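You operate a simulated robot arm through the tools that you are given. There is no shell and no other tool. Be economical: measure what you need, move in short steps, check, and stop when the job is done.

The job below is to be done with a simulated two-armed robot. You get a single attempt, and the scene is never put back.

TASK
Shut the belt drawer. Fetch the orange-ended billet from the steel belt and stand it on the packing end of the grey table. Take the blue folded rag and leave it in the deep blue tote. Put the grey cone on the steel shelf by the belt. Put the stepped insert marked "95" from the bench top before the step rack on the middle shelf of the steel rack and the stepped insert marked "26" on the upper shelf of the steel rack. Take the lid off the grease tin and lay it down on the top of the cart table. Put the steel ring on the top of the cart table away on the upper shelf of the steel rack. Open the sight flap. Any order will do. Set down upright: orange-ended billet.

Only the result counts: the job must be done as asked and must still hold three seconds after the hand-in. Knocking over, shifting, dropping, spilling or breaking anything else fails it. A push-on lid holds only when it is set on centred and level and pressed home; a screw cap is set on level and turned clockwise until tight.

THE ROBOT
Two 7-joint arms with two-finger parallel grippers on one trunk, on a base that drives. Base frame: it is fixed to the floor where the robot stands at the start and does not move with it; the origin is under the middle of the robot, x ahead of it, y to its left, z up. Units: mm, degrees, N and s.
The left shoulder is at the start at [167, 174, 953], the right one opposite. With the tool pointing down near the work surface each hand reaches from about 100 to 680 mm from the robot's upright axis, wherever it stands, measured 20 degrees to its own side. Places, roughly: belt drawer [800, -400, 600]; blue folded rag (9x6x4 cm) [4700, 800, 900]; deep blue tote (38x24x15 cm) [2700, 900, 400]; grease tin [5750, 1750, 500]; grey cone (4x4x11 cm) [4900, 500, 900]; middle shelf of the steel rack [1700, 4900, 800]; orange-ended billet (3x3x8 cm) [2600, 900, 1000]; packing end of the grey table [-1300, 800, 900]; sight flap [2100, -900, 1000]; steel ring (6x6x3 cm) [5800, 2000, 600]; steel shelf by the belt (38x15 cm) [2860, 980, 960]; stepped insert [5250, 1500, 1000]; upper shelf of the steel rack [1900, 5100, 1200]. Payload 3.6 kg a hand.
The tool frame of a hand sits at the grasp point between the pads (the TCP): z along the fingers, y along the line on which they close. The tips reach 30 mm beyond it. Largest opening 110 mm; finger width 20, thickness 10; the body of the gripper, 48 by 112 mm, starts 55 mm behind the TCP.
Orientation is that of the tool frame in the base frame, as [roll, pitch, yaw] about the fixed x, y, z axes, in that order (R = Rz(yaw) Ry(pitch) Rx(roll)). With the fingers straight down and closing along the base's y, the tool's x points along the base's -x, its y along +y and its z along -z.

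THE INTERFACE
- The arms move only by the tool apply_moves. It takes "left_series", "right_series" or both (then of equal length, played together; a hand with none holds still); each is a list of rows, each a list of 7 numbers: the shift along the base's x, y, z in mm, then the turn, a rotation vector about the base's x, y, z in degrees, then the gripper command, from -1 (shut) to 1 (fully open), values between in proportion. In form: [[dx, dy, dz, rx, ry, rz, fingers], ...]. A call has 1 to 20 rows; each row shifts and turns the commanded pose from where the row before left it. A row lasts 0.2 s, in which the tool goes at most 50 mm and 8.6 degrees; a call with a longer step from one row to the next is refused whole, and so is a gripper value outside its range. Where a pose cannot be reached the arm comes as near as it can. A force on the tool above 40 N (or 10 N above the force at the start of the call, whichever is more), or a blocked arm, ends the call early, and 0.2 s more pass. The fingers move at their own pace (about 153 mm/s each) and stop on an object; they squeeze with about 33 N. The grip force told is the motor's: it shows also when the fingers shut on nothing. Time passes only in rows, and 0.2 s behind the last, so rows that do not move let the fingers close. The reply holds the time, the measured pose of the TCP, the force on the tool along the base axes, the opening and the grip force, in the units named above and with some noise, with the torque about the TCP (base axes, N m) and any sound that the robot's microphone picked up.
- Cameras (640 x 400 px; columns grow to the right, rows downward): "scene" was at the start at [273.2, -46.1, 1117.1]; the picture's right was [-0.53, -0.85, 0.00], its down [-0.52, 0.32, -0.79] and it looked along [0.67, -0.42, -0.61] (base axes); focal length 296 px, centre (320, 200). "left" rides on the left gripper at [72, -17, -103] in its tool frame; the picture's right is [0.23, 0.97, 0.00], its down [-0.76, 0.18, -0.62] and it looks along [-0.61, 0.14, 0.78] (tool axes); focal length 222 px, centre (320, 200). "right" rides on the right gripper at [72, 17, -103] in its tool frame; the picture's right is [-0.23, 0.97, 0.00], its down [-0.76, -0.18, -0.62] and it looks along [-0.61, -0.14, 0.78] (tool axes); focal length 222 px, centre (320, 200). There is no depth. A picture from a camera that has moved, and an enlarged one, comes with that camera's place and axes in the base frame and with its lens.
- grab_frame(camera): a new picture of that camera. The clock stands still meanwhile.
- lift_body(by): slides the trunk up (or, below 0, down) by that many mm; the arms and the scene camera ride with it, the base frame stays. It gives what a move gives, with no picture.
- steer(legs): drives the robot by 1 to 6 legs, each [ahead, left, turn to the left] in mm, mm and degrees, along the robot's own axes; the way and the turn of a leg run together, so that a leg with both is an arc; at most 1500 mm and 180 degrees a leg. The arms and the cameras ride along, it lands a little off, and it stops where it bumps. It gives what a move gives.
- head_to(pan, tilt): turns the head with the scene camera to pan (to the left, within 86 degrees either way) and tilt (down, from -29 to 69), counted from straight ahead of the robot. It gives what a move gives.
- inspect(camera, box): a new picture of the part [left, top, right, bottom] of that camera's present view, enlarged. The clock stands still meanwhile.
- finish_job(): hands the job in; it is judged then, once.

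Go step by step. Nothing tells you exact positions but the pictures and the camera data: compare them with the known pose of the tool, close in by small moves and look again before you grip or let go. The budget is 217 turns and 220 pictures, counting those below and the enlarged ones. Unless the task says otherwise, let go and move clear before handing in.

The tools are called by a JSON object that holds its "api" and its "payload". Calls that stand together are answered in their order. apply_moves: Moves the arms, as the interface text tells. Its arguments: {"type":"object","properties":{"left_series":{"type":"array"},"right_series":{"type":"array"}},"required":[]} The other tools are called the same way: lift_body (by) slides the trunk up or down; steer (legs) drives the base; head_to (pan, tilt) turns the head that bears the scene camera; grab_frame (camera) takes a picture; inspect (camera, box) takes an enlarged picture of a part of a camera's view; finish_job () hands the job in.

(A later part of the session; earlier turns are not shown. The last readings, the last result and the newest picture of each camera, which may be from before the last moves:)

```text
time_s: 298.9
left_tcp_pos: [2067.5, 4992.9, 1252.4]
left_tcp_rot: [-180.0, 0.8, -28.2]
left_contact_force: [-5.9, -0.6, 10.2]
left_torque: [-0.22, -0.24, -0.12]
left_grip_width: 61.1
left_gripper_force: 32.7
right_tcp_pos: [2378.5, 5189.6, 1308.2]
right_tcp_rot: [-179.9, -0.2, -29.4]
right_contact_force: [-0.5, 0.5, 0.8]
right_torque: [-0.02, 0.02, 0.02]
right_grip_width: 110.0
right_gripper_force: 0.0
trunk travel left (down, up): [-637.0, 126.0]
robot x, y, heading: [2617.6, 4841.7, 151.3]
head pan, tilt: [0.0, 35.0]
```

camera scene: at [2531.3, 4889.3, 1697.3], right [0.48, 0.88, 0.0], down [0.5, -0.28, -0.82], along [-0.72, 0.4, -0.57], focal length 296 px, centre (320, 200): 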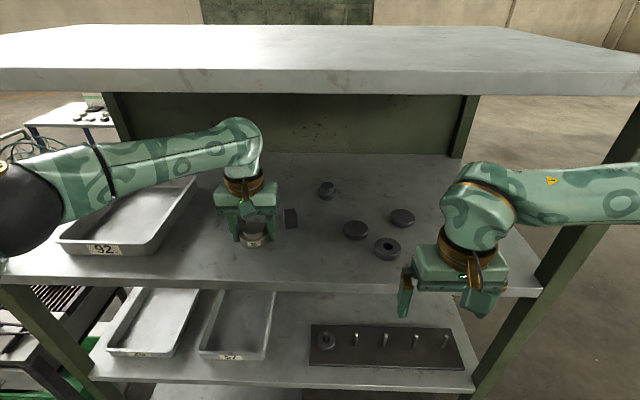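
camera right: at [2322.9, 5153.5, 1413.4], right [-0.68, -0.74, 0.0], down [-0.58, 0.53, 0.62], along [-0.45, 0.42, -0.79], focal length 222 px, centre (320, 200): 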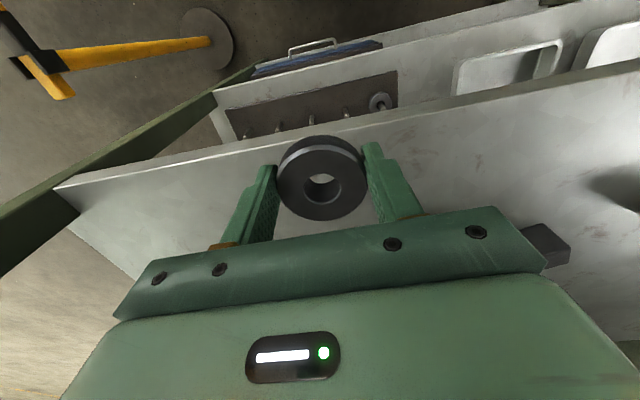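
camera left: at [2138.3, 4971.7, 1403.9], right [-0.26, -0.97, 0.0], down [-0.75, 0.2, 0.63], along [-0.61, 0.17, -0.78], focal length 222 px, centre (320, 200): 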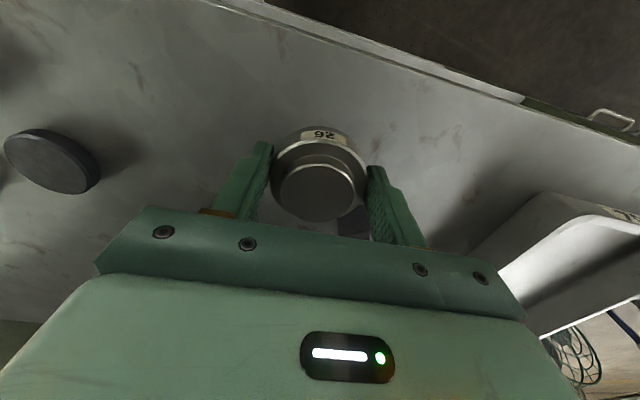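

Contact. I'll release, rise and withdraw.

{"api": "apply_moves", "payload": {"left_series": [[0, 0, 0.5, 0, 0, 0, 0.45], [0, 0, 0, 0, 0, 0, 0.45], [0, 0, 20, 0, 0, 0, 0.45], [0, 0, 30, 0, 0, 0, 0.45], [36, -20, 0, 0, 0, 0, 0.6], [40, -22, 0, 0, 0, 0, 1], [40, -22, 0, 0, 0, 0, 1], [40, -22, 0, 0, 0, 0, 1], [40, -22, 0, 0, 0, 0, 1]]}}

{"api": "grab_frame", "payload": {"camera": "scene"}}

```text
time_s: 300.9
left_tcp_pos: [2260.5, 4888.6, 1300.4]
left_tcp_rot: [180.0, 0.7, -28.2]
left_contact_force: [1.1, -0.4, 0.0]
left_torque: [0.0, -0.02, 0.0]
left_grip_width: 110.1
left_gripper_force: 0.1
right_tcp_pos: [2379.8, 5190.1, 1308.8]
right_tcp_rot: [-179.9, -0.3, -29.4]
right_contact_force: [-0.4, -0.4, 0.2]
right_torque: [-0.02, 0.01, 0.02]
right_grip_width: 110.4
right_gripper_force: 0.0
trunk travel left (down, up): [-637.0, 126.0]
robot x, y, heading: [2621.1, 4841.8, 151.3]
head pan, tilt: [0.0, 35.0]
```

```text
111 pictures are left
camera scene: at [2532.7, 4889.3, 1697.4], right [0.48, 0.88, 0.0], down [0.5, -0.28, -0.82], along [-0.72, 0.4, -0.57], focal length 296 px, centre (320, 200)
```

scene: 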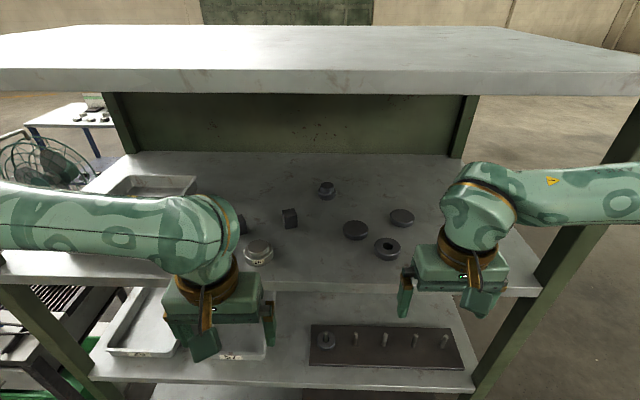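

Both items are on the upper shelf. I'll drive back the known way toward the bench aisle.

{"api": "steer", "payload": {"legs": [[-347, -199, 0], [0, 0, -61], [0, -1150, 0], [-330, -1340, 0], [0, 0, -122], [564, -802, 0]]}}

```text
time_s: 327.7
left_tcp_pos: [6020.9, 3627.5, 1301.6]
left_tcp_rot: [-180.0, 0.7, 152.3]
left_contact_force: [0.2, 0.5, -0.2]
left_torque: [0.0, 0.02, -0.02]
left_grip_width: 109.8
left_gripper_force: 0.1
right_tcp_pos: [5903.2, 3327.3, 1309.3]
right_tcp_rot: [-179.9, -0.3, 151.0]
right_contact_force: [0.5, 0.3, -0.3]
right_torque: [-0.01, 0.02, 0.0]
right_grip_width: 110.2
right_gripper_force: 0.0
trunk travel left (down, up): [-637.0, 126.0]
robot x, y, heading: [5655.2, 3672.1, -28.5]
head pan, tilt: [0.0, 35.0]
```

Continuing into the aisle.

{"api": "steer", "payload": {"legs": [[148, -912, 0], [-218, -437, 0], [104, -820, 0]]}}

{"api": "head_to", "payload": {"pan": -45, "tilt": 28}}

{"api": "grab_frame", "payload": {"camera": "scene"}}

{"api": "head_to", "payload": {"pan": -86, "tilt": 28}}

{"api": "grab_frame", "payload": {"camera": "scene"}}

```text
time_s: 339.0
left_tcp_pos: [5032.2, 1727.7, 1301.0]
left_tcp_rot: [-180.0, 0.7, 154.3]
left_contact_force: [0.0, -0.5, 1.2]
left_torque: [0.0, -0.01, -0.01]
left_grip_width: 110.2
left_gripper_force: 0.1
right_tcp_pos: [4926.7, 1423.0, 1309.3]
right_tcp_rot: [-179.7, -0.3, 153.3]
right_contact_force: [-0.6, -0.6, 0.0]
right_torque: [0.01, 0.02, 0.02]
right_grip_width: 110.0
right_gripper_force: 0.1
trunk travel left (down, up): [-637.0, 126.0]
robot x, y, heading: [4667.8, 1759.5, -26.5]
head pan, tilt: [0.0, 35.0]
```

```text
time_s: 340.1
left_tcp_pos: [5030.9, 1728.8, 1300.3]
left_tcp_rot: [180.0, 0.8, 154.4]
left_contact_force: [-0.6, -0.7, 0.4]
left_torque: [0.0, -0.03, 0.04]
left_grip_width: 109.8
left_gripper_force: 0.0
right_tcp_pos: [4926.1, 1420.9, 1309.6]
right_tcp_rot: [-179.9, -0.4, 153.3]
right_contact_force: [0.0, 0.0, -0.1]
right_torque: [0.0, 0.0, -0.02]
right_grip_width: 110.0
right_gripper_force: 0.0
trunk travel left (down, up): [-637.0, 126.0]
robot x, y, heading: [4665.3, 1763.2, -26.2]
head pan, tilt: [-45.0, 28.0]
```

```text
110 pictures are left
camera scene: at [4705.8, 1667.8, 1708.3], right [-0.95, -0.32, 0.0], down [-0.15, 0.44, -0.88], along [0.29, -0.84, -0.47], focal length 296 px, centre (320, 200)
```

scene: 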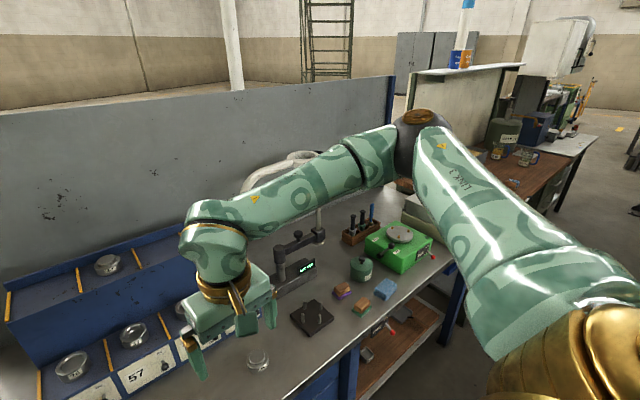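

```text
time_s: 341.2
left_tcp_pos: [5030.8, 1727.2, 1300.6]
left_tcp_rot: [179.9, 0.6, 154.4]
left_contact_force: [-0.3, -0.7, -0.7]
left_torque: [0.02, 0.03, -0.01]
left_grip_width: 110.0
left_gripper_force: 0.1
right_tcp_pos: [4924.3, 1422.8, 1309.1]
right_tcp_rot: [-179.9, -0.3, 153.3]
right_contact_force: [-0.9, -0.5, -0.8]
right_torque: [0.0, -0.05, -0.03]
right_grip_width: 110.0
right_gripper_force: 0.1
trunk travel left (down, up): [-637.0, 126.0]
robot x, y, heading: [4667.0, 1759.7, -26.2]
head pan, tilt: [-85.9, 28.0]
```

```text
109 pictures are left
camera scene: at [4642.0, 1669.6, 1708.3], right [-0.93, 0.38, 0.0], down [0.18, 0.44, -0.88], along [-0.33, -0.82, -0.47], focal length 296 px, centre (320, 200)
```

scene: 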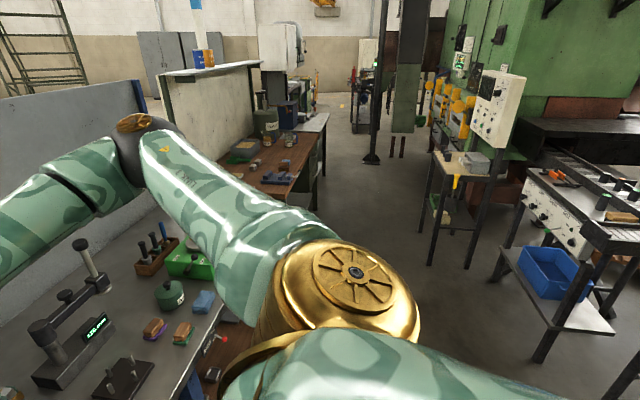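

The blue rag lies on the blue bench near [4746,811]. I'll drive alongside and look for the cone as well.

{"api": "steer", "payload": {"legs": [[30, -787, -4]]}}

{"api": "head_to", "payload": {"pan": 0, "tilt": 38}}

{"api": "grab_frame", "payload": {"camera": "scene"}}

```text
time_s: 345.5
left_tcp_pos: [4671.6, 978.0, 1300.3]
left_tcp_rot: [-179.9, 0.6, 150.1]
left_contact_force: [0.0, 0.6, -0.9]
left_torque: [-0.01, -0.01, 0.0]
left_grip_width: 110.1
left_gripper_force: 0.1
right_tcp_pos: [4540.0, 680.6, 1309.5]
right_tcp_rot: [-179.9, -0.1, 148.9]
right_contact_force: [0.7, 0.9, 0.0]
right_torque: [0.03, 0.01, 0.03]
right_grip_width: 109.9
right_gripper_force: 0.1
trunk travel left (down, up): [-637.0, 126.0]
robot x, y, heading: [4312.3, 1038.3, -30.7]
head pan, tilt: [-85.9, 28.0]
```

```text
time_s: 347.1
left_tcp_pos: [4670.7, 976.1, 1301.3]
left_tcp_rot: [179.9, 0.7, 149.9]
left_contact_force: [-0.2, 0.0, 0.1]
left_torque: [0.02, 0.02, -0.03]
left_grip_width: 110.1
left_gripper_force: 0.0
right_tcp_pos: [4540.7, 678.4, 1309.2]
right_tcp_rot: [-179.9, -0.3, 148.8]
right_contact_force: [-0.3, -0.3, -0.2]
right_torque: [-0.01, -0.01, 0.02]
right_grip_width: 109.9
right_gripper_force: 0.1
trunk travel left (down, up): [-637.0, 126.0]
robot x, y, heading: [4313.2, 1036.4, -30.5]
head pan, tilt: [0.0, 38.0]
```

```text
108 pictures are left
camera scene: at [4392.9, 986.0, 1692.8], right [-0.51, -0.86, 0.0], down [-0.53, 0.31, -0.79], along [0.68, -0.4, -0.62], focal length 296 px, centre (320, 200)
```

scene: 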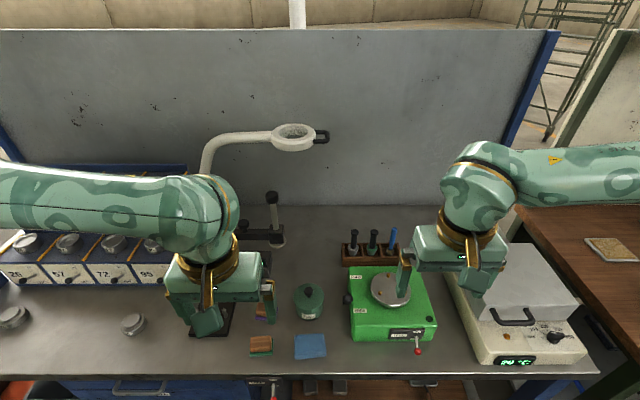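

{"api": "inspect", "payload": {"camera": "scene", "box": [230, 210, 450, 370]}}

{"api": "inspect", "payload": {"camera": "scene", "box": [420, 180, 640, 380]}}

```text
2.50 times, centred on (340, 290) of scene
camera zoom: at [4392.9, 986.0, 1692.8], right [-0.51, -0.86, 0.0], down [-0.53, 0.31, -0.79], along [0.68, -0.4, -0.62], focal length 741 px, centre (270, -25)
```

zoom: 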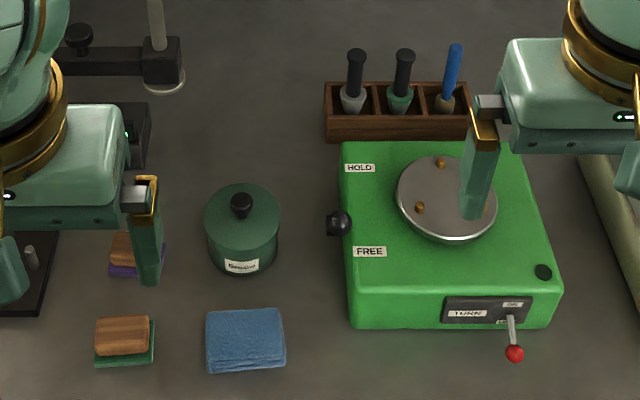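

```text
2.00 times, centred on (530, 280) of scene
camera zoom: at [4392.9, 986.0, 1692.8], right [-0.51, -0.86, 0.0], down [-0.53, 0.31, -0.79], along [0.68, -0.4, -0.62], focal length 593 px, centre (-100, 40)
```

zoom: 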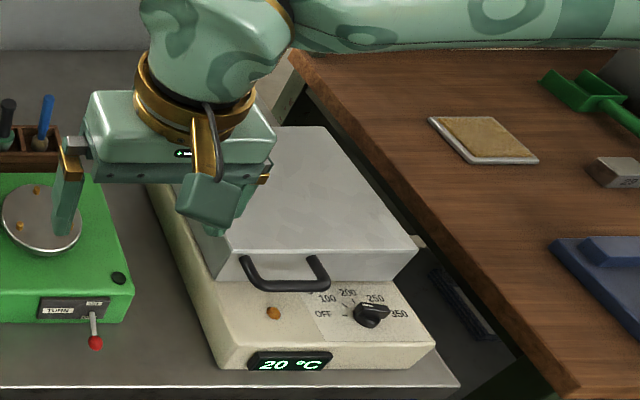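

The rag is at about [4740,812]. The grey cone is the left piece in the wooden holder, at about [4958,521]. I'll pull the right hand back, lower the trunk and bring the left hand over the rag.

{"api": "apply_moves", "payload": {"right_series": [[-23, 14, 0, 0, 0, 0, 1], [-23, 14, 0, 0, 0, 0, 1], [-23, 13, 0, 0, 0, 0, 1]]}}

{"api": "lift_body", "payload": {"by": -280}}

{"api": "apply_moves", "payload": {"left_series": [[14, -33, 0, 0, 0, 0, 1], [14, -33, 0, 0, 0, 0, 1], [14, -33, 0, 0, 0, 0, 1], [14, -33, 0, 0, 0, 0, 1], [13, -32, 0, 0, 0, 0, 1]]}}

{"api": "grab_frame", "payload": {"camera": "left"}}

{"api": "grab_frame", "payload": {"camera": "scene"}}

```text
time_s: 347.9
left_tcp_pos: [4669.3, 977.0, 1302.0]
left_tcp_rot: [179.9, 0.7, 149.9]
left_contact_force: [-0.2, 0.3, -0.1]
left_torque: [-0.01, 0.01, 0.01]
left_grip_width: 110.0
left_gripper_force: 0.0
right_tcp_pos: [4470.4, 719.2, 1310.5]
right_tcp_rot: [-179.9, -0.2, 148.8]
right_contact_force: [-0.8, 0.4, -0.5]
right_torque: [0.01, -0.02, -0.01]
right_grip_width: 110.0
right_gripper_force: 0.1
trunk travel left (down, up): [-637.0, 126.0]
robot x, y, heading: [4313.3, 1037.3, -30.8]
head pan, tilt: [0.0, 38.0]
```

```text
time_s: 350.8
left_tcp_pos: [4671.1, 977.6, 1021.1]
left_tcp_rot: [180.0, 0.8, 150.0]
left_contact_force: [-0.3, -0.3, 0.1]
left_torque: [-0.01, -0.01, 0.0]
left_grip_width: 110.1
left_gripper_force: 0.1
right_tcp_pos: [4473.6, 720.2, 1029.0]
right_tcp_rot: [-179.9, -0.3, 148.7]
right_contact_force: [0.3, 0.4, -0.8]
right_torque: [0.01, -0.03, 0.03]
right_grip_width: 110.1
right_gripper_force: 0.0
trunk travel left (down, up): [-357.0, 406.0]
robot x, y, heading: [4311.7, 1038.2, -30.6]
head pan, tilt: [0.0, 38.0]
```

```text
time_s: 352.0
left_tcp_pos: [4739.5, 812.1, 1020.0]
left_tcp_rot: [-180.0, 0.8, 150.0]
left_contact_force: [0.1, 0.6, -0.7]
left_torque: [-0.01, 0.02, 0.01]
left_grip_width: 109.7
left_gripper_force: 0.1
right_tcp_pos: [4472.2, 720.1, 1029.0]
right_tcp_rot: [-179.9, -0.3, 148.8]
right_contact_force: [0.3, -0.3, -0.6]
right_torque: [0.01, -0.02, 0.0]
right_grip_width: 109.9
right_gripper_force: 0.1
trunk travel left (down, up): [-357.0, 406.0]
robot x, y, heading: [4306.9, 1037.0, -30.4]
head pan, tilt: [0.0, 38.0]
```

```text
105 pictures are left
camera left: at [4668.3, 834.7, 1122.3], right [0.29, 0.96, 0.0], down [0.74, -0.22, 0.63], along [0.6, -0.19, -0.78], focal length 222 px, centre (320, 200)
```

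left: 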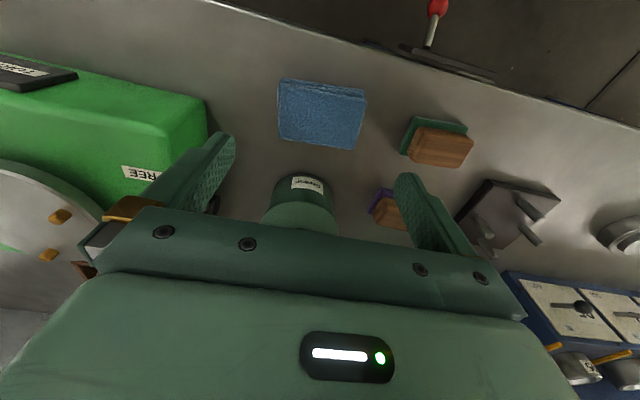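

```text
104 pictures are left
camera scene: at [4431.8, 961.9, 1411.0], right [-0.51, -0.86, 0.0], down [-0.53, 0.31, -0.79], along [0.68, -0.4, -0.62], focal length 296 px, centre (320, 200)
```

scene: 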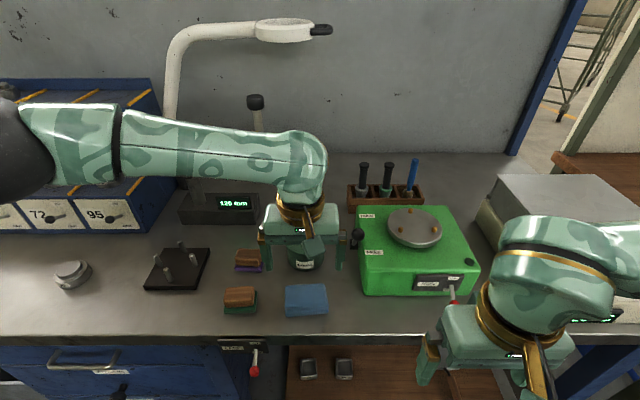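

Aligned over the rag. Descending and closing.

{"api": "apply_moves", "payload": {"left_series": [[-2, 1, -40, 0, 0, 0, 1], [-1, 0, -35, 0, 0, 0, 1], [0, 0, -20, 0, 0, 0, 1], [0, 0, -8, 0, 0, 0, 1], [0, 0, -2, 0, 0, 0, 1], [0, 0, 0, 0, 0, 0, -1], [0, 0, 0, 0, 0, 0, -1], [0, 0, 0, 0, 0, 0, -1]]}}

{"api": "grab_frame", "payload": {"camera": "left"}}

```text
time_s: 353.8
left_tcp_pos: [4735.1, 812.2, 915.7]
left_tcp_rot: [180.0, 0.8, 150.1]
left_contact_force: [-0.4, -0.3, 0.5]
left_torque: [0.02, -0.02, 0.01]
left_grip_width: 86.5
left_gripper_force: 33.0
right_tcp_pos: [4472.8, 720.6, 1029.4]
right_tcp_rot: [-180.0, -0.3, 148.8]
right_contact_force: [0.5, 0.3, 1.0]
right_torque: [0.03, 0.04, 0.01]
right_grip_width: 110.0
right_gripper_force: 0.0
trunk travel left (down, up): [-357.0, 406.0]
robot x, y, heading: [4309.6, 1037.5, -30.8]
head pan, tilt: [0.0, 38.0]
```

```text
103 pictures are left
camera left: at [4663.2, 834.9, 1017.1], right [0.29, 0.96, 0.0], down [0.74, -0.22, 0.63], along [0.6, -0.19, -0.77], focal length 222 px, centre (320, 200)
```

left: 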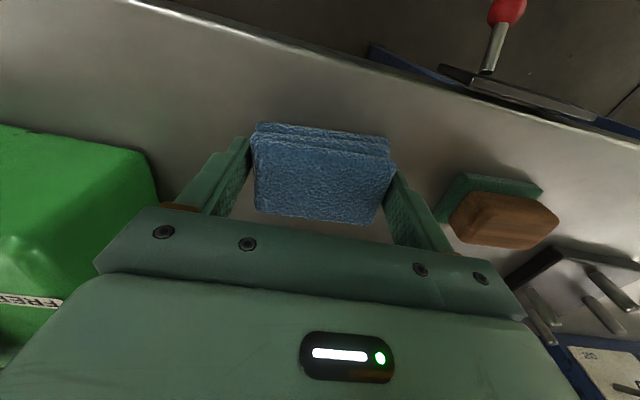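

The rag is held. I'll lift it and fold the left arm, then zoom in on the cone.

{"api": "apply_moves", "payload": {"left_series": [[0, 0, 30, 0, 0, 0, -1], [0, 0, 40, 0, 0, 0, -1], [0, 0, 40, 0, 0, 0, -1], [-10, 20, 30, 0, 0, 0, -1], [-5, 40, 20, 0, 0, 0, -1], [-5, 45, 0, 0, 0, 0, -1], [-5, 45, 0, 0, 0, 0, -1], [-5, 45, 0, 0, 0, 0, -1], [-5, 45, 0, 0, 0, 0, -1], [-5, 45, 0, 0, 0, 0, -1]]}}

{"api": "inspect", "payload": {"camera": "scene", "box": [320, 140, 460, 230]}}

{"api": "grab_frame", "payload": {"camera": "scene"}}

```text
time_s: 356.0
left_tcp_pos: [4695.5, 1100.7, 1076.2]
left_tcp_rot: [-179.9, 0.7, 149.9]
left_contact_force: [0.1, 0.4, -2.0]
left_torque: [-0.01, 0.01, 0.0]
left_grip_width: 86.0
left_gripper_force: 33.3
right_tcp_pos: [4472.5, 722.5, 1030.3]
right_tcp_rot: [-179.7, -0.2, 148.8]
right_contact_force: [0.6, -0.5, -1.0]
right_torque: [-0.04, 0.0, 0.03]
right_grip_width: 109.7
right_gripper_force: 0.1
trunk travel left (down, up): [-357.0, 406.0]
robot x, y, heading: [4309.2, 1038.1, -30.7]
head pan, tilt: [0.0, 38.0]
```

```text
4.44 times, centred on (390, 185) of scene
camera zoom: at [4431.2, 965.1, 1411.3], right [-0.51, -0.86, 0.0], down [-0.53, 0.31, -0.79], along [0.68, -0.4, -0.62], focal length 1318 px, centre (9, 267)
```

zoom: 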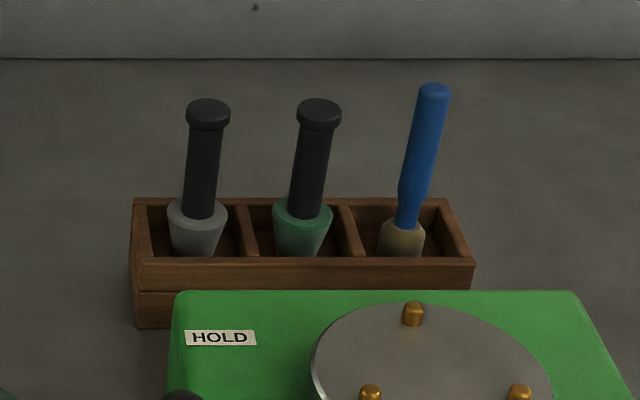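

```text
101 pictures are left
camera scene: at [4431.2, 965.1, 1411.3], right [-0.51, -0.86, 0.0], down [-0.53, 0.31, -0.79], along [0.68, -0.4, -0.62], focal length 296 px, centre (320, 200)
```

scene: 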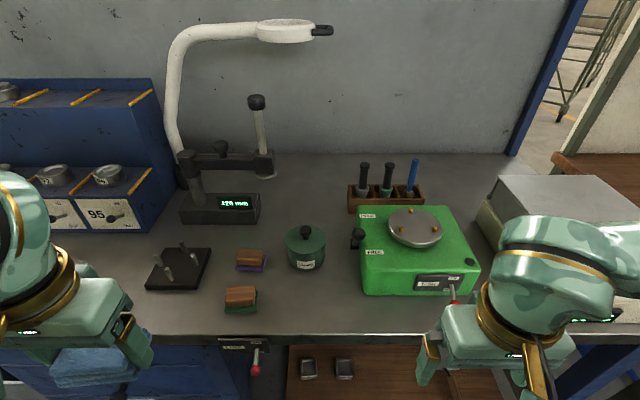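

The grey cone's handle cap is at about [4935,536,1014], reachable with the right hand tilted 40° forward. I'll raise and tilt the hand and go to a point above the cone.

{"api": "apply_moves", "payload": {"right_series": [[0, 0, 35, -4.08, -6.88, 0, 0.1], [0, 0, 35, -4.08, -6.88, 0, 0.1], [10, -4, 30, -4.08, -6.88, 0, 0.1], [30, -12, 10, -4.08, -6.88, 0, 0.1], [40, -16, 0, -4.08, -6.88, 0, 0.1], [42, -17, 0, 0, 0, 0, 0.1], [42, -17, 0, 0, 0, 0, 0.1], [42, -17, 0, 0, 0, 0, 0.1], [42, -17, 0, 0, 0, 0, 0.1], [42, -17, 0, 0, 0, 0, 0.1], [42, -17, 0, 0, 0, 0, 0.1], [40, -17, 0, 0, 0, 0, 0.1], [40, -17, 0, 0, 0, 0, 0.1]]}}

{"api": "grab_frame", "payload": {"camera": "right"}}

{"api": "grab_frame", "payload": {"camera": "scene"}}

```text
time_s: 358.8
left_tcp_pos: [4695.6, 1099.4, 1076.6]
left_tcp_rot: [-180.0, 0.7, 149.9]
left_contact_force: [0.0, 1.1, 0.7]
left_torque: [-0.01, 0.01, 0.05]
left_grip_width: 85.6
left_gripper_force: 32.4
right_tcp_pos: [4909.5, 546.1, 1144.8]
right_tcp_rot: [179.6, 39.8, 149.0]
right_contact_force: [-0.9, 0.4, 0.3]
right_torque: [0.07, -0.01, 0.03]
right_grip_width: 60.7
right_gripper_force: 0.1
right hand out of reach, approached as far as the arm can: row 1, 2, 3, 13
trunk travel left (down, up): [-357.0, 406.0]
robot x, y, heading: [4312.2, 1036.0, -30.6]
head pan, tilt: [0.0, 38.0]
```

```text
100 pictures are left
camera right: at [4814.1, 623.9, 1179.3], right [0.65, 0.75, 0.15], down [0.07, -0.25, 0.97], along [0.76, -0.62, -0.21], focal length 222 px, centre (320, 200)
```

right: 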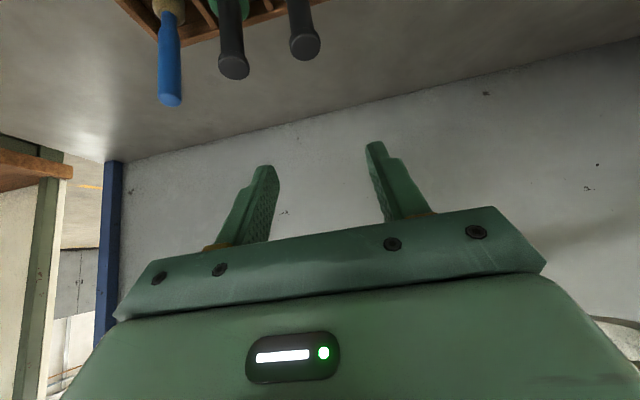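

```text
99 pictures are left
camera scene: at [4431.3, 963.0, 1411.1], right [-0.51, -0.86, 0.0], down [-0.53, 0.31, -0.79], along [0.68, -0.4, -0.62], focal length 296 px, centre (320, 200)
```

scene: 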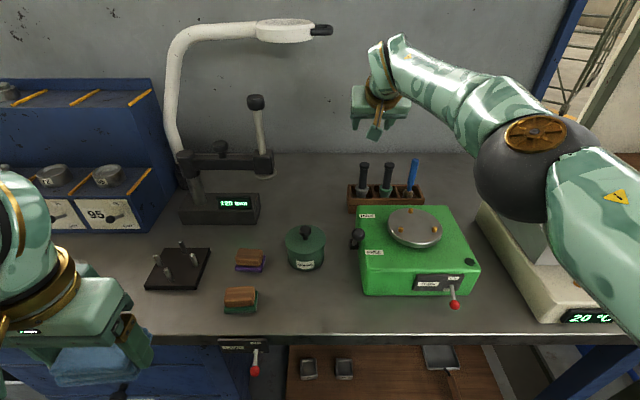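

The arm is about 26 mm short, so I'll drive 90 mm closer to the bench and bring the hand exactly above the cone.

{"api": "steer", "payload": {"legs": [[85, 0, 0]]}}

{"api": "grab_frame", "payload": {"camera": "right"}}

```text
time_s: 359.8
left_tcp_pos: [4768.1, 1057.6, 1076.1]
left_tcp_rot: [-180.0, 0.6, 150.2]
left_contact_force: [-0.4, 0.7, 0.1]
left_torque: [-0.03, 0.03, 0.0]
left_grip_width: 85.5
left_gripper_force: 32.6
right_tcp_pos: [4983.5, 503.7, 1144.7]
right_tcp_rot: [179.6, 39.8, 148.8]
right_contact_force: [-0.4, -0.8, -1.1]
right_torque: [0.0, 0.02, 0.01]
right_grip_width: 60.8
right_gripper_force: 0.0
trunk travel left (down, up): [-357.0, 406.0]
robot x, y, heading: [4380.3, 994.3, -30.5]
head pan, tilt: [0.0, 38.0]
```

```text
98 pictures are left
camera right: at [4889.1, 581.6, 1178.9], right [0.65, 0.74, 0.15], down [0.07, -0.25, 0.97], along [0.76, -0.62, -0.21], focal length 222 px, centre (320, 200)
```

right: 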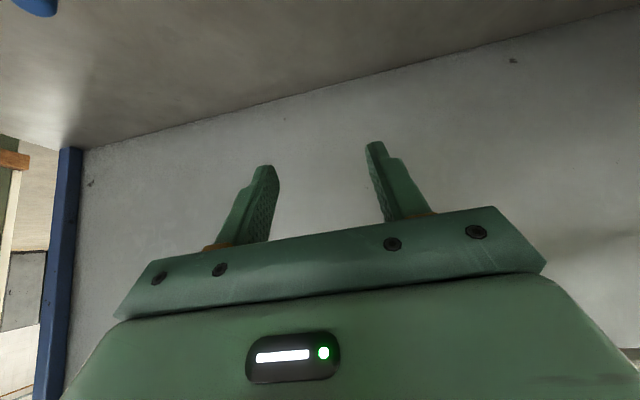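

{"api": "apply_moves", "payload": {"right_series": [[-24, 16, -20, 0, 0, 0, 0.1], [-24, 16, -30, 0, 0, 0, 0.1], [0, 0, -35, 0, 0, 0, 0.1], [0, 0, 0, 0, 0, 0, 0.1]]}}

{"api": "grab_frame", "payload": {"camera": "right"}}

{"api": "inspect", "payload": {"camera": "scene", "box": [320, 60, 480, 220]}}

```text
time_s: 360.8
left_tcp_pos: [4768.5, 1057.7, 1077.3]
left_tcp_rot: [180.0, 0.7, 150.2]
left_contact_force: [-0.2, 0.0, -0.9]
left_torque: [0.03, 0.02, 0.0]
left_grip_width: 85.8
left_gripper_force: 32.8
right_tcp_pos: [4935.7, 539.1, 1060.7]
right_tcp_rot: [179.8, 39.9, 149.0]
right_contact_force: [-0.9, -0.3, -0.2]
right_torque: [0.03, -0.02, 0.03]
right_grip_width: 60.6
right_gripper_force: 0.0
trunk travel left (down, up): [-357.0, 406.0]
robot x, y, heading: [4381.1, 990.7, -30.4]
head pan, tilt: [0.0, 38.0]
```

```text
97 pictures are left
camera right: at [4841.0, 616.3, 1095.1], right [0.65, 0.75, 0.15], down [0.07, -0.25, 0.97], along [0.76, -0.62, -0.21], focal length 222 px, centre (320, 200)
```

right: 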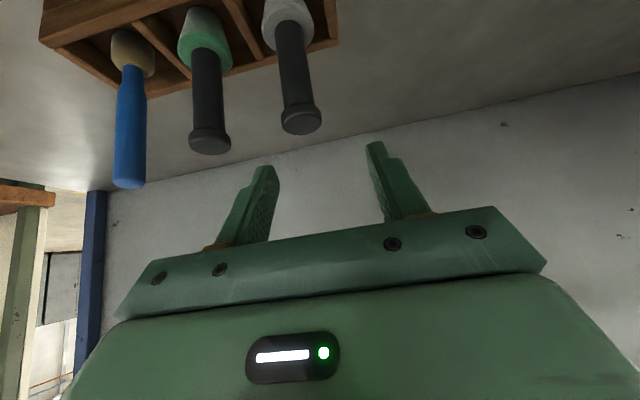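

```text
2.50 times, centred on (400, 140) of scene
camera zoom: at [4504.0, 921.4, 1411.1], right [-0.51, -0.86, 0.0], down [-0.53, 0.31, -0.79], along [0.68, -0.4, -0.62], focal length 741 px, centre (120, 350)
```

zoom: 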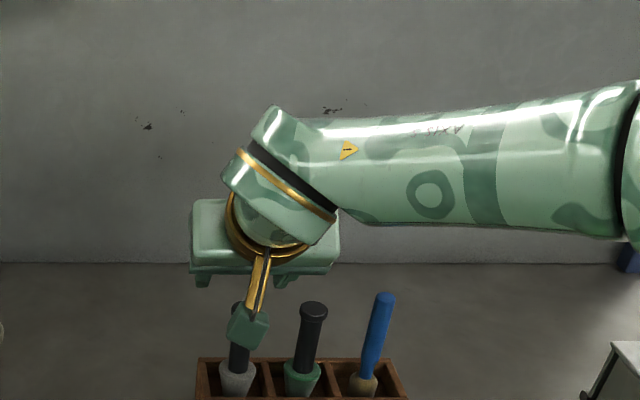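

Cap nearly centred; a 6 mm correction, then descend around the handle.

{"api": "apply_moves", "payload": {"right_series": [[2, -6, -15, 0, 0, 0, 0.1], [0, 0, -20, 0, 0, 0, 0.1], [0, 0, -20, 0, 0, 0, 0.1], [0, 0, -13, 0, 0, 0, 0.1], [0, 0, 0, 0, 0, 0, 0.1]]}}

{"api": "grab_frame", "payload": {"camera": "right"}}

{"api": "inspect", "payload": {"camera": "scene", "box": [320, 80, 480, 240]}}

```text
time_s: 362.0
left_tcp_pos: [4768.2, 1057.1, 1078.0]
left_tcp_rot: [-180.0, 0.5, 150.2]
left_contact_force: [0.0, 0.7, -0.5]
left_torque: [0.02, -0.02, 0.02]
left_grip_width: 85.6
left_gripper_force: 32.8
right_tcp_pos: [4935.2, 531.8, 994.8]
right_tcp_rot: [179.7, 39.8, 148.9]
right_contact_force: [-0.5, 0.5, 0.2]
right_torque: [0.02, 0.0, 0.04]
right_grip_width: 60.6
right_gripper_force: 0.0
trunk travel left (down, up): [-357.0, 406.0]
robot x, y, heading: [4384.2, 995.8, -30.4]
head pan, tilt: [0.0, 38.0]
```

```text
95 pictures are left
camera right: at [4839.9, 609.3, 1028.5], right [0.65, 0.75, 0.15], down [0.07, -0.25, 0.97], along [0.76, -0.62, -0.21], focal length 222 px, centre (320, 200)
```

right: 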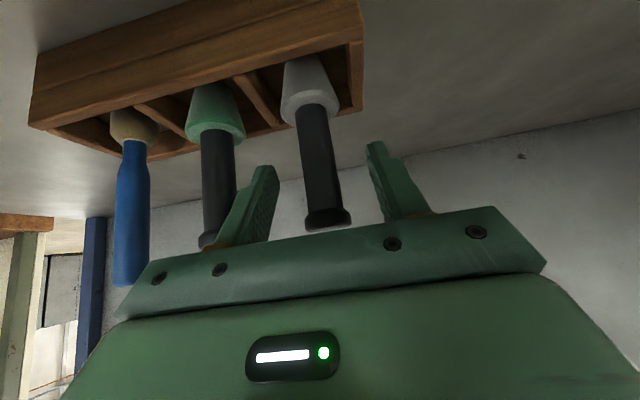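

```text
2.50 times, centred on (400, 160) of scene
camera zoom: at [4504.2, 921.0, 1411.1], right [-0.51, -0.86, 0.0], down [-0.53, 0.31, -0.79], along [0.68, -0.4, -0.62], focal length 741 px, centre (120, 300)
```

zoom: 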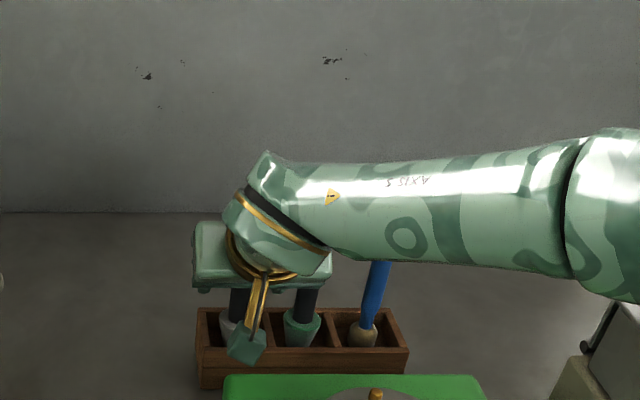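

The handle is centred between the fingers. Closing and lifting straight up.

{"api": "apply_moves", "payload": {"right_series": [[0, 0, 0, 0, 0, 0, -1], [0, 0, 0, 0, 0, 0, -1], [0, 0, 0, 0, 0, 0, -1], [0, 0, 15, 0, 0, 0, -1], [0, 0, 30, 0, 0, 0, -1], [0, 0, 30, 0, 0, 0, -1], [0, 0, 30, 0, 0, 0, -1], [0, 0, 20, 0, 0, 0, -1]]}}

{"api": "grab_frame", "payload": {"camera": "right"}}

{"api": "grab_frame", "payload": {"camera": "scene"}}

```text
time_s: 363.8
left_tcp_pos: [4768.1, 1057.9, 1078.3]
left_tcp_rot: [-180.0, 0.6, 150.1]
left_contact_force: [0.4, 1.0, -0.1]
left_torque: [0.03, -0.01, -0.05]
left_grip_width: 85.4
left_gripper_force: 33.3
right_tcp_pos: [4936.0, 530.8, 1117.1]
right_tcp_rot: [179.5, 39.8, 148.7]
right_contact_force: [1.4, 0.1, -1.5]
right_torque: [0.03, 0.0, -0.01]
right_grip_width: 24.8
right_gripper_force: 32.9
trunk travel left (down, up): [-357.0, 406.0]
robot x, y, heading: [4383.4, 998.5, -30.4]
head pan, tilt: [0.0, 38.0]
```

```text
93 pictures are left
camera right: at [4841.7, 608.1, 1151.3], right [0.65, 0.74, 0.15], down [0.07, -0.25, 0.97], along [0.76, -0.62, -0.21], focal length 222 px, centre (320, 200)
```

right: 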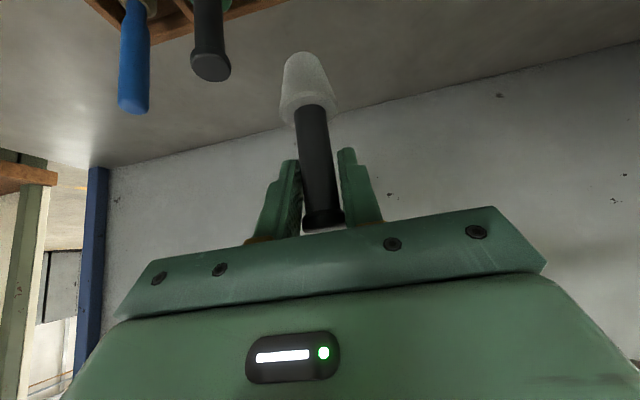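

```text
92 pictures are left
camera scene: at [4504.3, 921.1, 1411.1], right [-0.51, -0.86, 0.0], down [-0.53, 0.31, -0.79], along [0.68, -0.4, -0.62], focal length 296 px, centre (320, 200)
```

scene: 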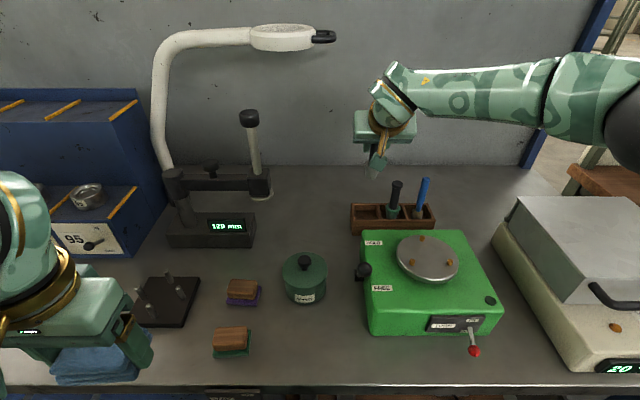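

The grey cone is held. I'll retract the arm, back into the aisle and turn around to face the belt.

{"api": "apply_moves", "payload": {"right_series": [[-35, 20.5, 10, 0, 0, 0, -1], [-35, 20.5, 10, 0, 0, 0, -1], [-35, 20.5, 0, 0, 0, 0, -1], [-35, 20.5, 0, 0, 0, 0, -1], [-35, 20.5, 0, 0, 0, 0, -1], [-35, 20.5, 0, 0, 0, 0, -1], [-34, 20, 0, 0, 0, 0, -1]]}}

{"api": "steer", "payload": {"legs": [[-380, -450, 0], [0, 0, 180]]}}

{"api": "head_to", "payload": {"pan": 20, "tilt": 38}}

{"api": "grab_frame", "payload": {"camera": "scene"}}

```text
time_s: 365.4
left_tcp_pos: [4767.9, 1058.2, 1078.4]
left_tcp_rot: [180.0, 0.7, 150.2]
left_contact_force: [0.7, 0.8, -0.5]
left_torque: [0.04, 0.0, 0.01]
left_grip_width: 85.4
left_gripper_force: 33.6
right_tcp_pos: [4693.8, 675.4, 1140.1]
right_tcp_rot: [179.6, 39.8, 148.7]
right_contact_force: [0.2, 0.4, -0.5]
right_torque: [0.0, 0.0, -0.02]
right_grip_width: 24.5
right_gripper_force: 33.6
trunk travel left (down, up): [-357.0, 406.0]
robot x, y, heading: [4382.4, 992.9, -30.5]
head pan, tilt: [0.0, 38.0]
```

```text
time_s: 375.9
left_tcp_pos: [3447.4, 780.6, 1076.9]
left_tcp_rot: [179.9, 0.6, -34.7]
left_contact_force: [-0.3, 0.3, -0.3]
left_torque: [-0.03, 0.0, 0.02]
left_grip_width: 84.7
left_gripper_force: 33.2
right_tcp_pos: [3554.3, 1154.9, 1138.4]
right_tcp_rot: [179.8, 39.7, -36.1]
right_contact_force: [-0.9, -0.4, -0.2]
right_torque: [0.0, 0.03, -0.04]
right_grip_width: 23.5
right_gripper_force: 33.0
trunk travel left (down, up): [-357.0, 406.0]
robot x, y, heading: [3839.3, 811.4, 144.7]
head pan, tilt: [0.0, 38.0]
```

```text
time_s: 376.7
left_tcp_pos: [3447.0, 780.3, 1077.1]
left_tcp_rot: [180.0, 0.5, -34.9]
left_contact_force: [-0.2, -0.5, -0.6]
left_torque: [0.01, -0.02, -0.01]
left_grip_width: 84.6
left_gripper_force: 32.8
right_tcp_pos: [3553.7, 1155.5, 1139.6]
right_tcp_rot: [179.6, 39.7, -36.1]
right_contact_force: [-0.5, 0.8, -0.7]
right_torque: [-0.02, -0.02, 0.02]
right_grip_width: 23.3
right_gripper_force: 33.7
trunk travel left (down, up): [-357.0, 406.0]
robot x, y, heading: [3835.1, 810.9, 144.5]
head pan, tilt: [20.0, 38.0]
```

```text
91 pictures are left
camera scene: at [3705.4, 867.8, 1411.1], right [0.27, 0.96, 0.0], down [0.59, -0.16, -0.79], along [-0.76, 0.21, -0.62], focal length 296 px, centre (320, 200)
```

scene: 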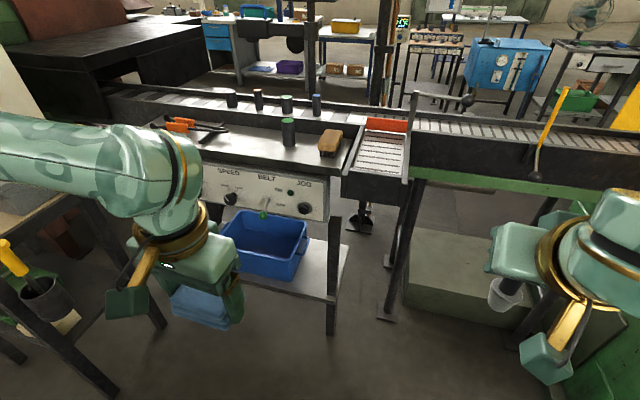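

I see the belt from behind: billets on the belt, the steel shelf with pliers, a green piece and a brush, and the tote below. I'll zoom in.

{"api": "inspect", "payload": {"camera": "scene", "box": [140, 70, 420, 230]}}

{"api": "inspect", "payload": {"camera": "right", "box": [200, 0, 440, 260]}}

```text
2.29 times, centred on (280, 150) of scene
camera zoom: at [3705.4, 867.8, 1411.1], right [0.27, 0.96, 0.0], down [0.59, -0.16, -0.79], along [-0.76, 0.21, -0.62], focal length 678 px, centre (411, 314)
```

zoom: 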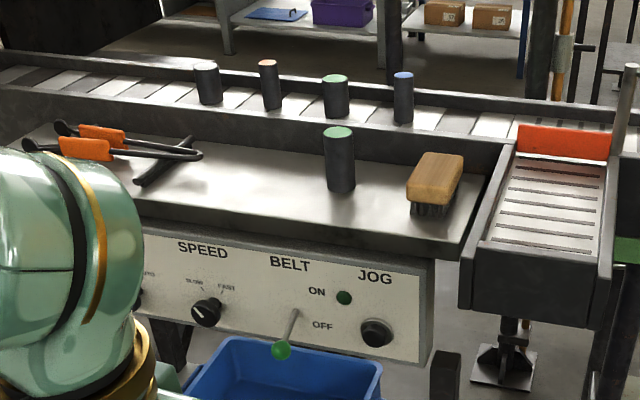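

```text
1.54 times, centred on (320, 130) of right
camera zoom: at [3644.3, 1071.3, 1173.2], right [-0.71, -0.69, 0.15], down [-0.04, 0.26, 0.97], along [-0.7, 0.68, -0.21], focal length 342 px, centre (320, 308)
```

zoom: 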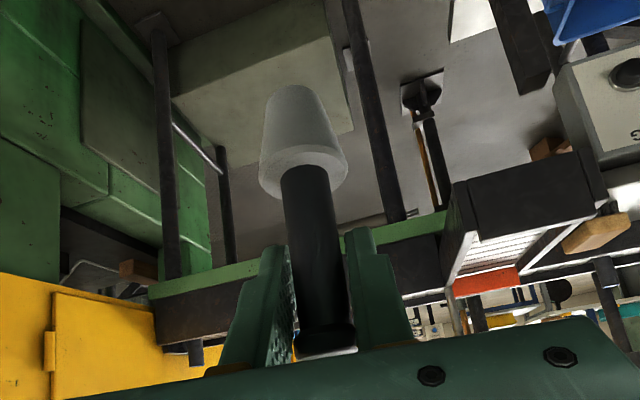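

I locate the free shelf spot at about [2863,892,972] and the orange billet at about [2622,938] (top z 1071). I'll drive up to the shelf.

{"api": "apply_moves", "payload": {"left_series": [[0, 0, 40, 0, 0, 0, -1], [0, 0, 40, 0, 0, 0, -1]]}}

{"api": "steer", "payload": {"legs": [[232, 465, 5.5]]}}

{"api": "head_to", "payload": {"pan": 0, "tilt": 40}}

{"api": "grab_frame", "payload": {"camera": "scene"}}

```text
time_s: 377.3
left_tcp_pos: [3451.9, 780.9, 1157.6]
left_tcp_rot: [180.0, 0.6, -34.8]
left_contact_force: [-0.2, 0.0, -0.3]
left_torque: [-0.02, -0.03, 0.02]
left_grip_width: 84.6
left_gripper_force: 32.5
right_tcp_pos: [3555.6, 1156.0, 1138.2]
right_tcp_rot: [179.6, 39.7, -36.1]
right_contact_force: [0.0, 0.5, -0.7]
right_torque: [-0.01, -0.01, 0.02]
right_grip_width: 23.3
right_gripper_force: 33.0
trunk travel left (down, up): [-357.0, 406.0]
robot x, y, heading: [3839.4, 810.8, 144.7]
head pan, tilt: [20.0, 38.0]
```

```text
time_s: 380.4
left_tcp_pos: [2997.9, 469.3, 1157.2]
left_tcp_rot: [179.9, 0.6, -29.3]
left_contact_force: [-1.1, -0.1, -0.7]
left_torque: [-0.02, 0.02, -0.01]
left_grip_width: 84.6
left_gripper_force: 33.4
right_tcp_pos: [3064.5, 851.5, 1139.3]
right_tcp_rot: [179.7, 39.8, -30.6]
right_contact_force: [-0.1, -0.8, -1.2]
right_torque: [-0.02, -0.03, -0.01]
right_grip_width: 22.7
right_gripper_force: 33.0
trunk travel left (down, up): [-357.0, 406.0]
robot x, y, heading: [3384.3, 540.4, 150.0]
head pan, tilt: [20.0, 38.0]
```

```text
time_s: 381.2
left_tcp_pos: [2998.7, 468.6, 1157.2]
left_tcp_rot: [-180.0, 0.5, -29.3]
left_contact_force: [0.4, 0.2, -0.3]
left_torque: [0.0, 0.0, -0.02]
left_grip_width: 84.4
left_gripper_force: 32.7
right_tcp_pos: [3066.3, 852.3, 1138.9]
right_tcp_rot: [179.6, 39.8, -30.6]
right_contact_force: [0.2, 0.1, -0.6]
right_torque: [0.04, 0.02, 0.02]
right_grip_width: 22.6
right_gripper_force: 32.9
trunk travel left (down, up): [-357.0, 406.0]
robot x, y, heading: [3378.9, 535.9, 150.1]
head pan, tilt: [0.0, 40.0]
```

```text
88 pictures are left
camera scene: at [3254.9, 607.4, 1408.1], right [0.5, 0.87, 0.0], down [0.56, -0.32, -0.77], along [-0.66, 0.38, -0.64], focal length 296 px, centre (320, 200)
```

scene: 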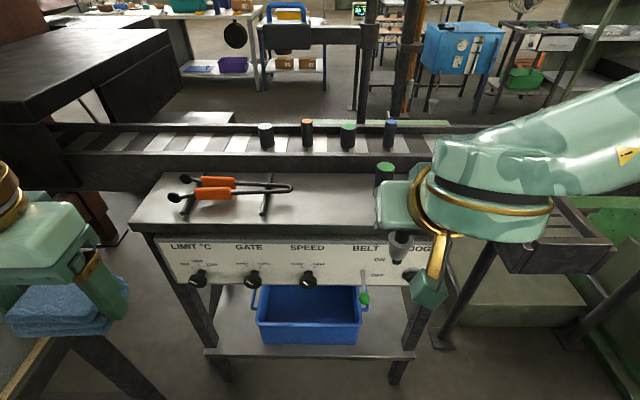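

I'll check the cone in the hand before placing.

{"api": "grab_frame", "payload": {"camera": "right"}}

{"api": "inspect", "payload": {"camera": "scene", "box": [120, 100, 460, 300]}}

```text
87 pictures are left
camera right: at [3163.4, 776.5, 1173.2], right [-0.64, -0.75, 0.15], down [-0.07, 0.25, 0.97], along [-0.76, 0.61, -0.21], focal length 222 px, centre (320, 200)
```

right: 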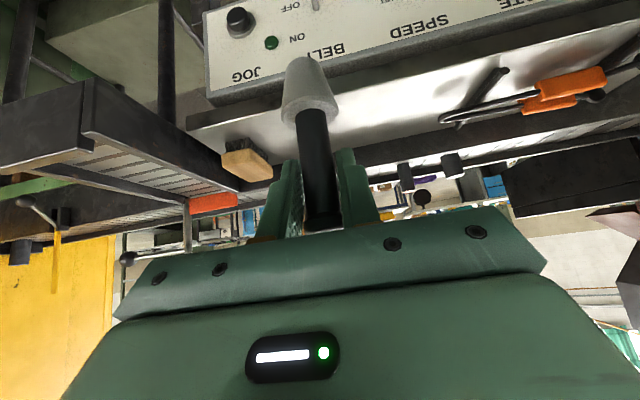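

```text
1.88 times, centred on (290, 200) of scene
camera zoom: at [3254.9, 607.4, 1408.1], right [0.5, 0.87, 0.0], down [0.56, -0.32, -0.77], along [-0.66, 0.38, -0.64], focal length 558 px, centre (376, 200)
```

zoom: 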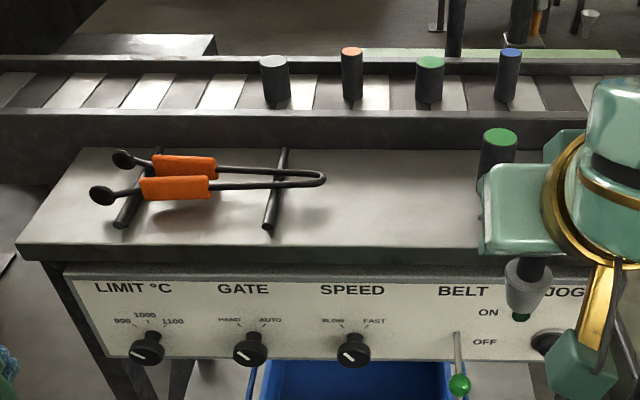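

The cone hangs straight. I'll carry it over the free spot (about [2838,896]) and lower it near the shelf.

{"api": "apply_moves", "payload": {"right_series": [[-38, 7.3, 0, 0, 0, 0, -1], [-38, 7.3, 0, 0, 0, 0, -1], [-38, 7.3, 0, 0, 0, 0, -1], [-38, 7.3, 0, 0, 0, 0, -1], [-38, 7.3, 0, 0, 0, 0, -1], [-38, 7.5, 0, 0, 0, 0, -1], [0, 0, -25, 0, 0, 0, -1], [0, 0, -20, 0, 0, 0, -1], [0, 0, -10, 0, 0, 0, -1], [0, 0, 0, 0, 0, 0, -1]]}}

{"api": "inspect", "payload": {"camera": "scene", "box": [220, 80, 480, 280]}}

{"api": "grab_frame", "payload": {"camera": "right"}}

```text
time_s: 383.4
left_tcp_pos: [2998.0, 469.2, 1157.1]
left_tcp_rot: [180.0, 0.6, -29.3]
left_contact_force: [0.5, 1.1, 0.0]
left_torque: [0.0, -0.01, -0.02]
left_grip_width: 84.5
left_gripper_force: 33.3
right_tcp_pos: [2837.4, 895.3, 1080.9]
right_tcp_rot: [179.7, 39.8, -30.6]
right_contact_force: [-0.4, 0.0, -1.0]
right_torque: [0.02, 0.0, 0.0]
right_grip_width: 22.4
right_gripper_force: 33.3
trunk travel left (down, up): [-357.0, 406.0]
robot x, y, heading: [3379.6, 538.2, 150.1]
head pan, tilt: [0.0, 40.0]
```

```text
2.00 times, centred on (350, 180) of scene
camera zoom: at [3254.7, 607.3, 1408.1], right [0.5, 0.87, 0.0], down [0.56, -0.32, -0.77], along [-0.66, 0.38, -0.64], focal length 593 px, centre (260, 240)
```

zoom: 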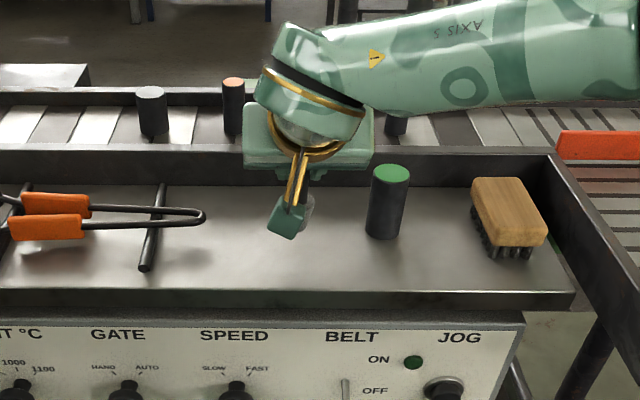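

```text
84 pictures are left
camera right: at [2934.8, 820.3, 1116.1], right [-0.64, -0.75, 0.15], down [-0.07, 0.25, 0.97], along [-0.76, 0.61, -0.21], focal length 222 px, centre (320, 200)
```

right: 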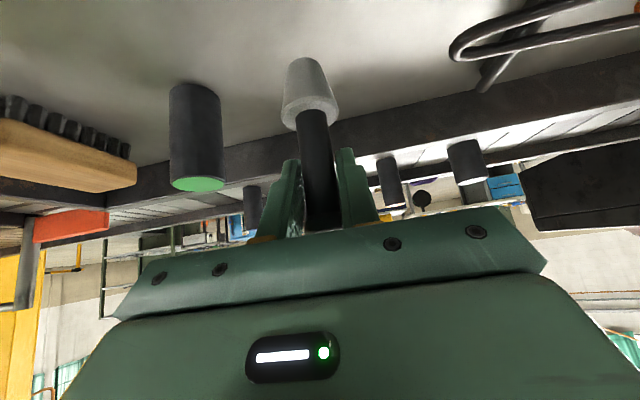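

Nearly down. Lowering in small steps to contact.

{"api": "apply_moves", "payload": {"right_series": [[0, 0, -4, 0, 0, 0, -1], [0, 0, -4, 0, 0, 0, -1], [0, 0, -3, 0, 0, 0, -1], [0, 0, -2, 0, 0, 0, -1], [0, 0, -2, 0, 0, 0, -1], [0, 0, 0, 0, 0, 0, -1]]}}

{"api": "grab_frame", "payload": {"camera": "right"}}

```text
time_s: 384.9
left_tcp_pos: [2998.6, 470.6, 1157.0]
left_tcp_rot: [180.0, 0.7, -29.3]
left_contact_force: [-0.3, 0.5, -0.8]
left_torque: [-0.01, 0.01, 0.03]
left_grip_width: 84.5
left_gripper_force: 32.9
right_tcp_pos: [2837.9, 896.9, 1069.3]
right_tcp_rot: [179.7, 39.7, -30.5]
right_contact_force: [1.1, -0.2, -0.3]
right_torque: [0.01, -0.03, -0.02]
right_grip_width: 22.0
right_gripper_force: 33.0
trunk travel left (down, up): [-357.0, 406.0]
robot x, y, heading: [3378.4, 540.0, 150.1]
head pan, tilt: [0.0, 40.0]
```

```text
83 pictures are left
camera right: at [2935.3, 820.7, 1102.2], right [-0.64, -0.75, 0.15], down [-0.07, 0.25, 0.97], along [-0.76, 0.61, -0.21], focal length 222 px, centre (320, 200)
```

right: 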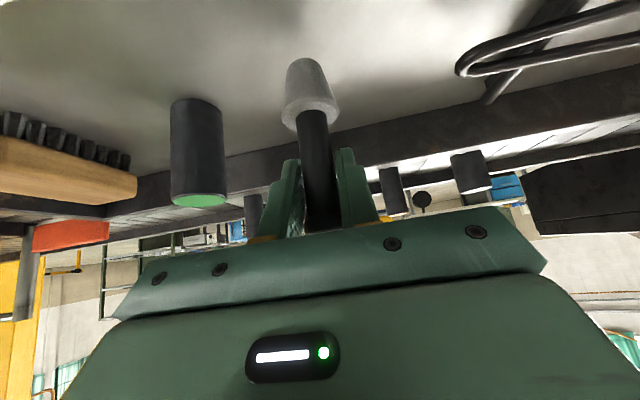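

{"api": "apply_moves", "payload": {"right_series": [[0, 0, -2, 0, 0, 0, -1], [0, 0, -2, 0, 0, 0, -1], [0, 0, -2, 0, 0, 0, -1], [0, 0, 0, 0, 0, 0, -1]]}}

```text
time_s: 385.9
left_tcp_pos: [2999.2, 468.6, 1158.3]
left_tcp_rot: [-179.9, 0.6, -29.3]
left_contact_force: [-0.1, 0.8, -0.5]
left_torque: [-0.01, -0.01, 0.02]
left_grip_width: 84.2
left_gripper_force: 33.0
right_tcp_pos: [2839.0, 896.1, 1063.1]
right_tcp_rot: [179.7, 39.9, -30.6]
right_contact_force: [0.4, 0.3, -0.5]
right_torque: [-0.02, -0.01, 0.03]
right_grip_width: 21.9
right_gripper_force: 33.2
trunk travel left (down, up): [-357.0, 406.0]
robot x, y, heading: [3381.6, 536.9, 150.1]
head pan, tilt: [0.0, 40.0]
```

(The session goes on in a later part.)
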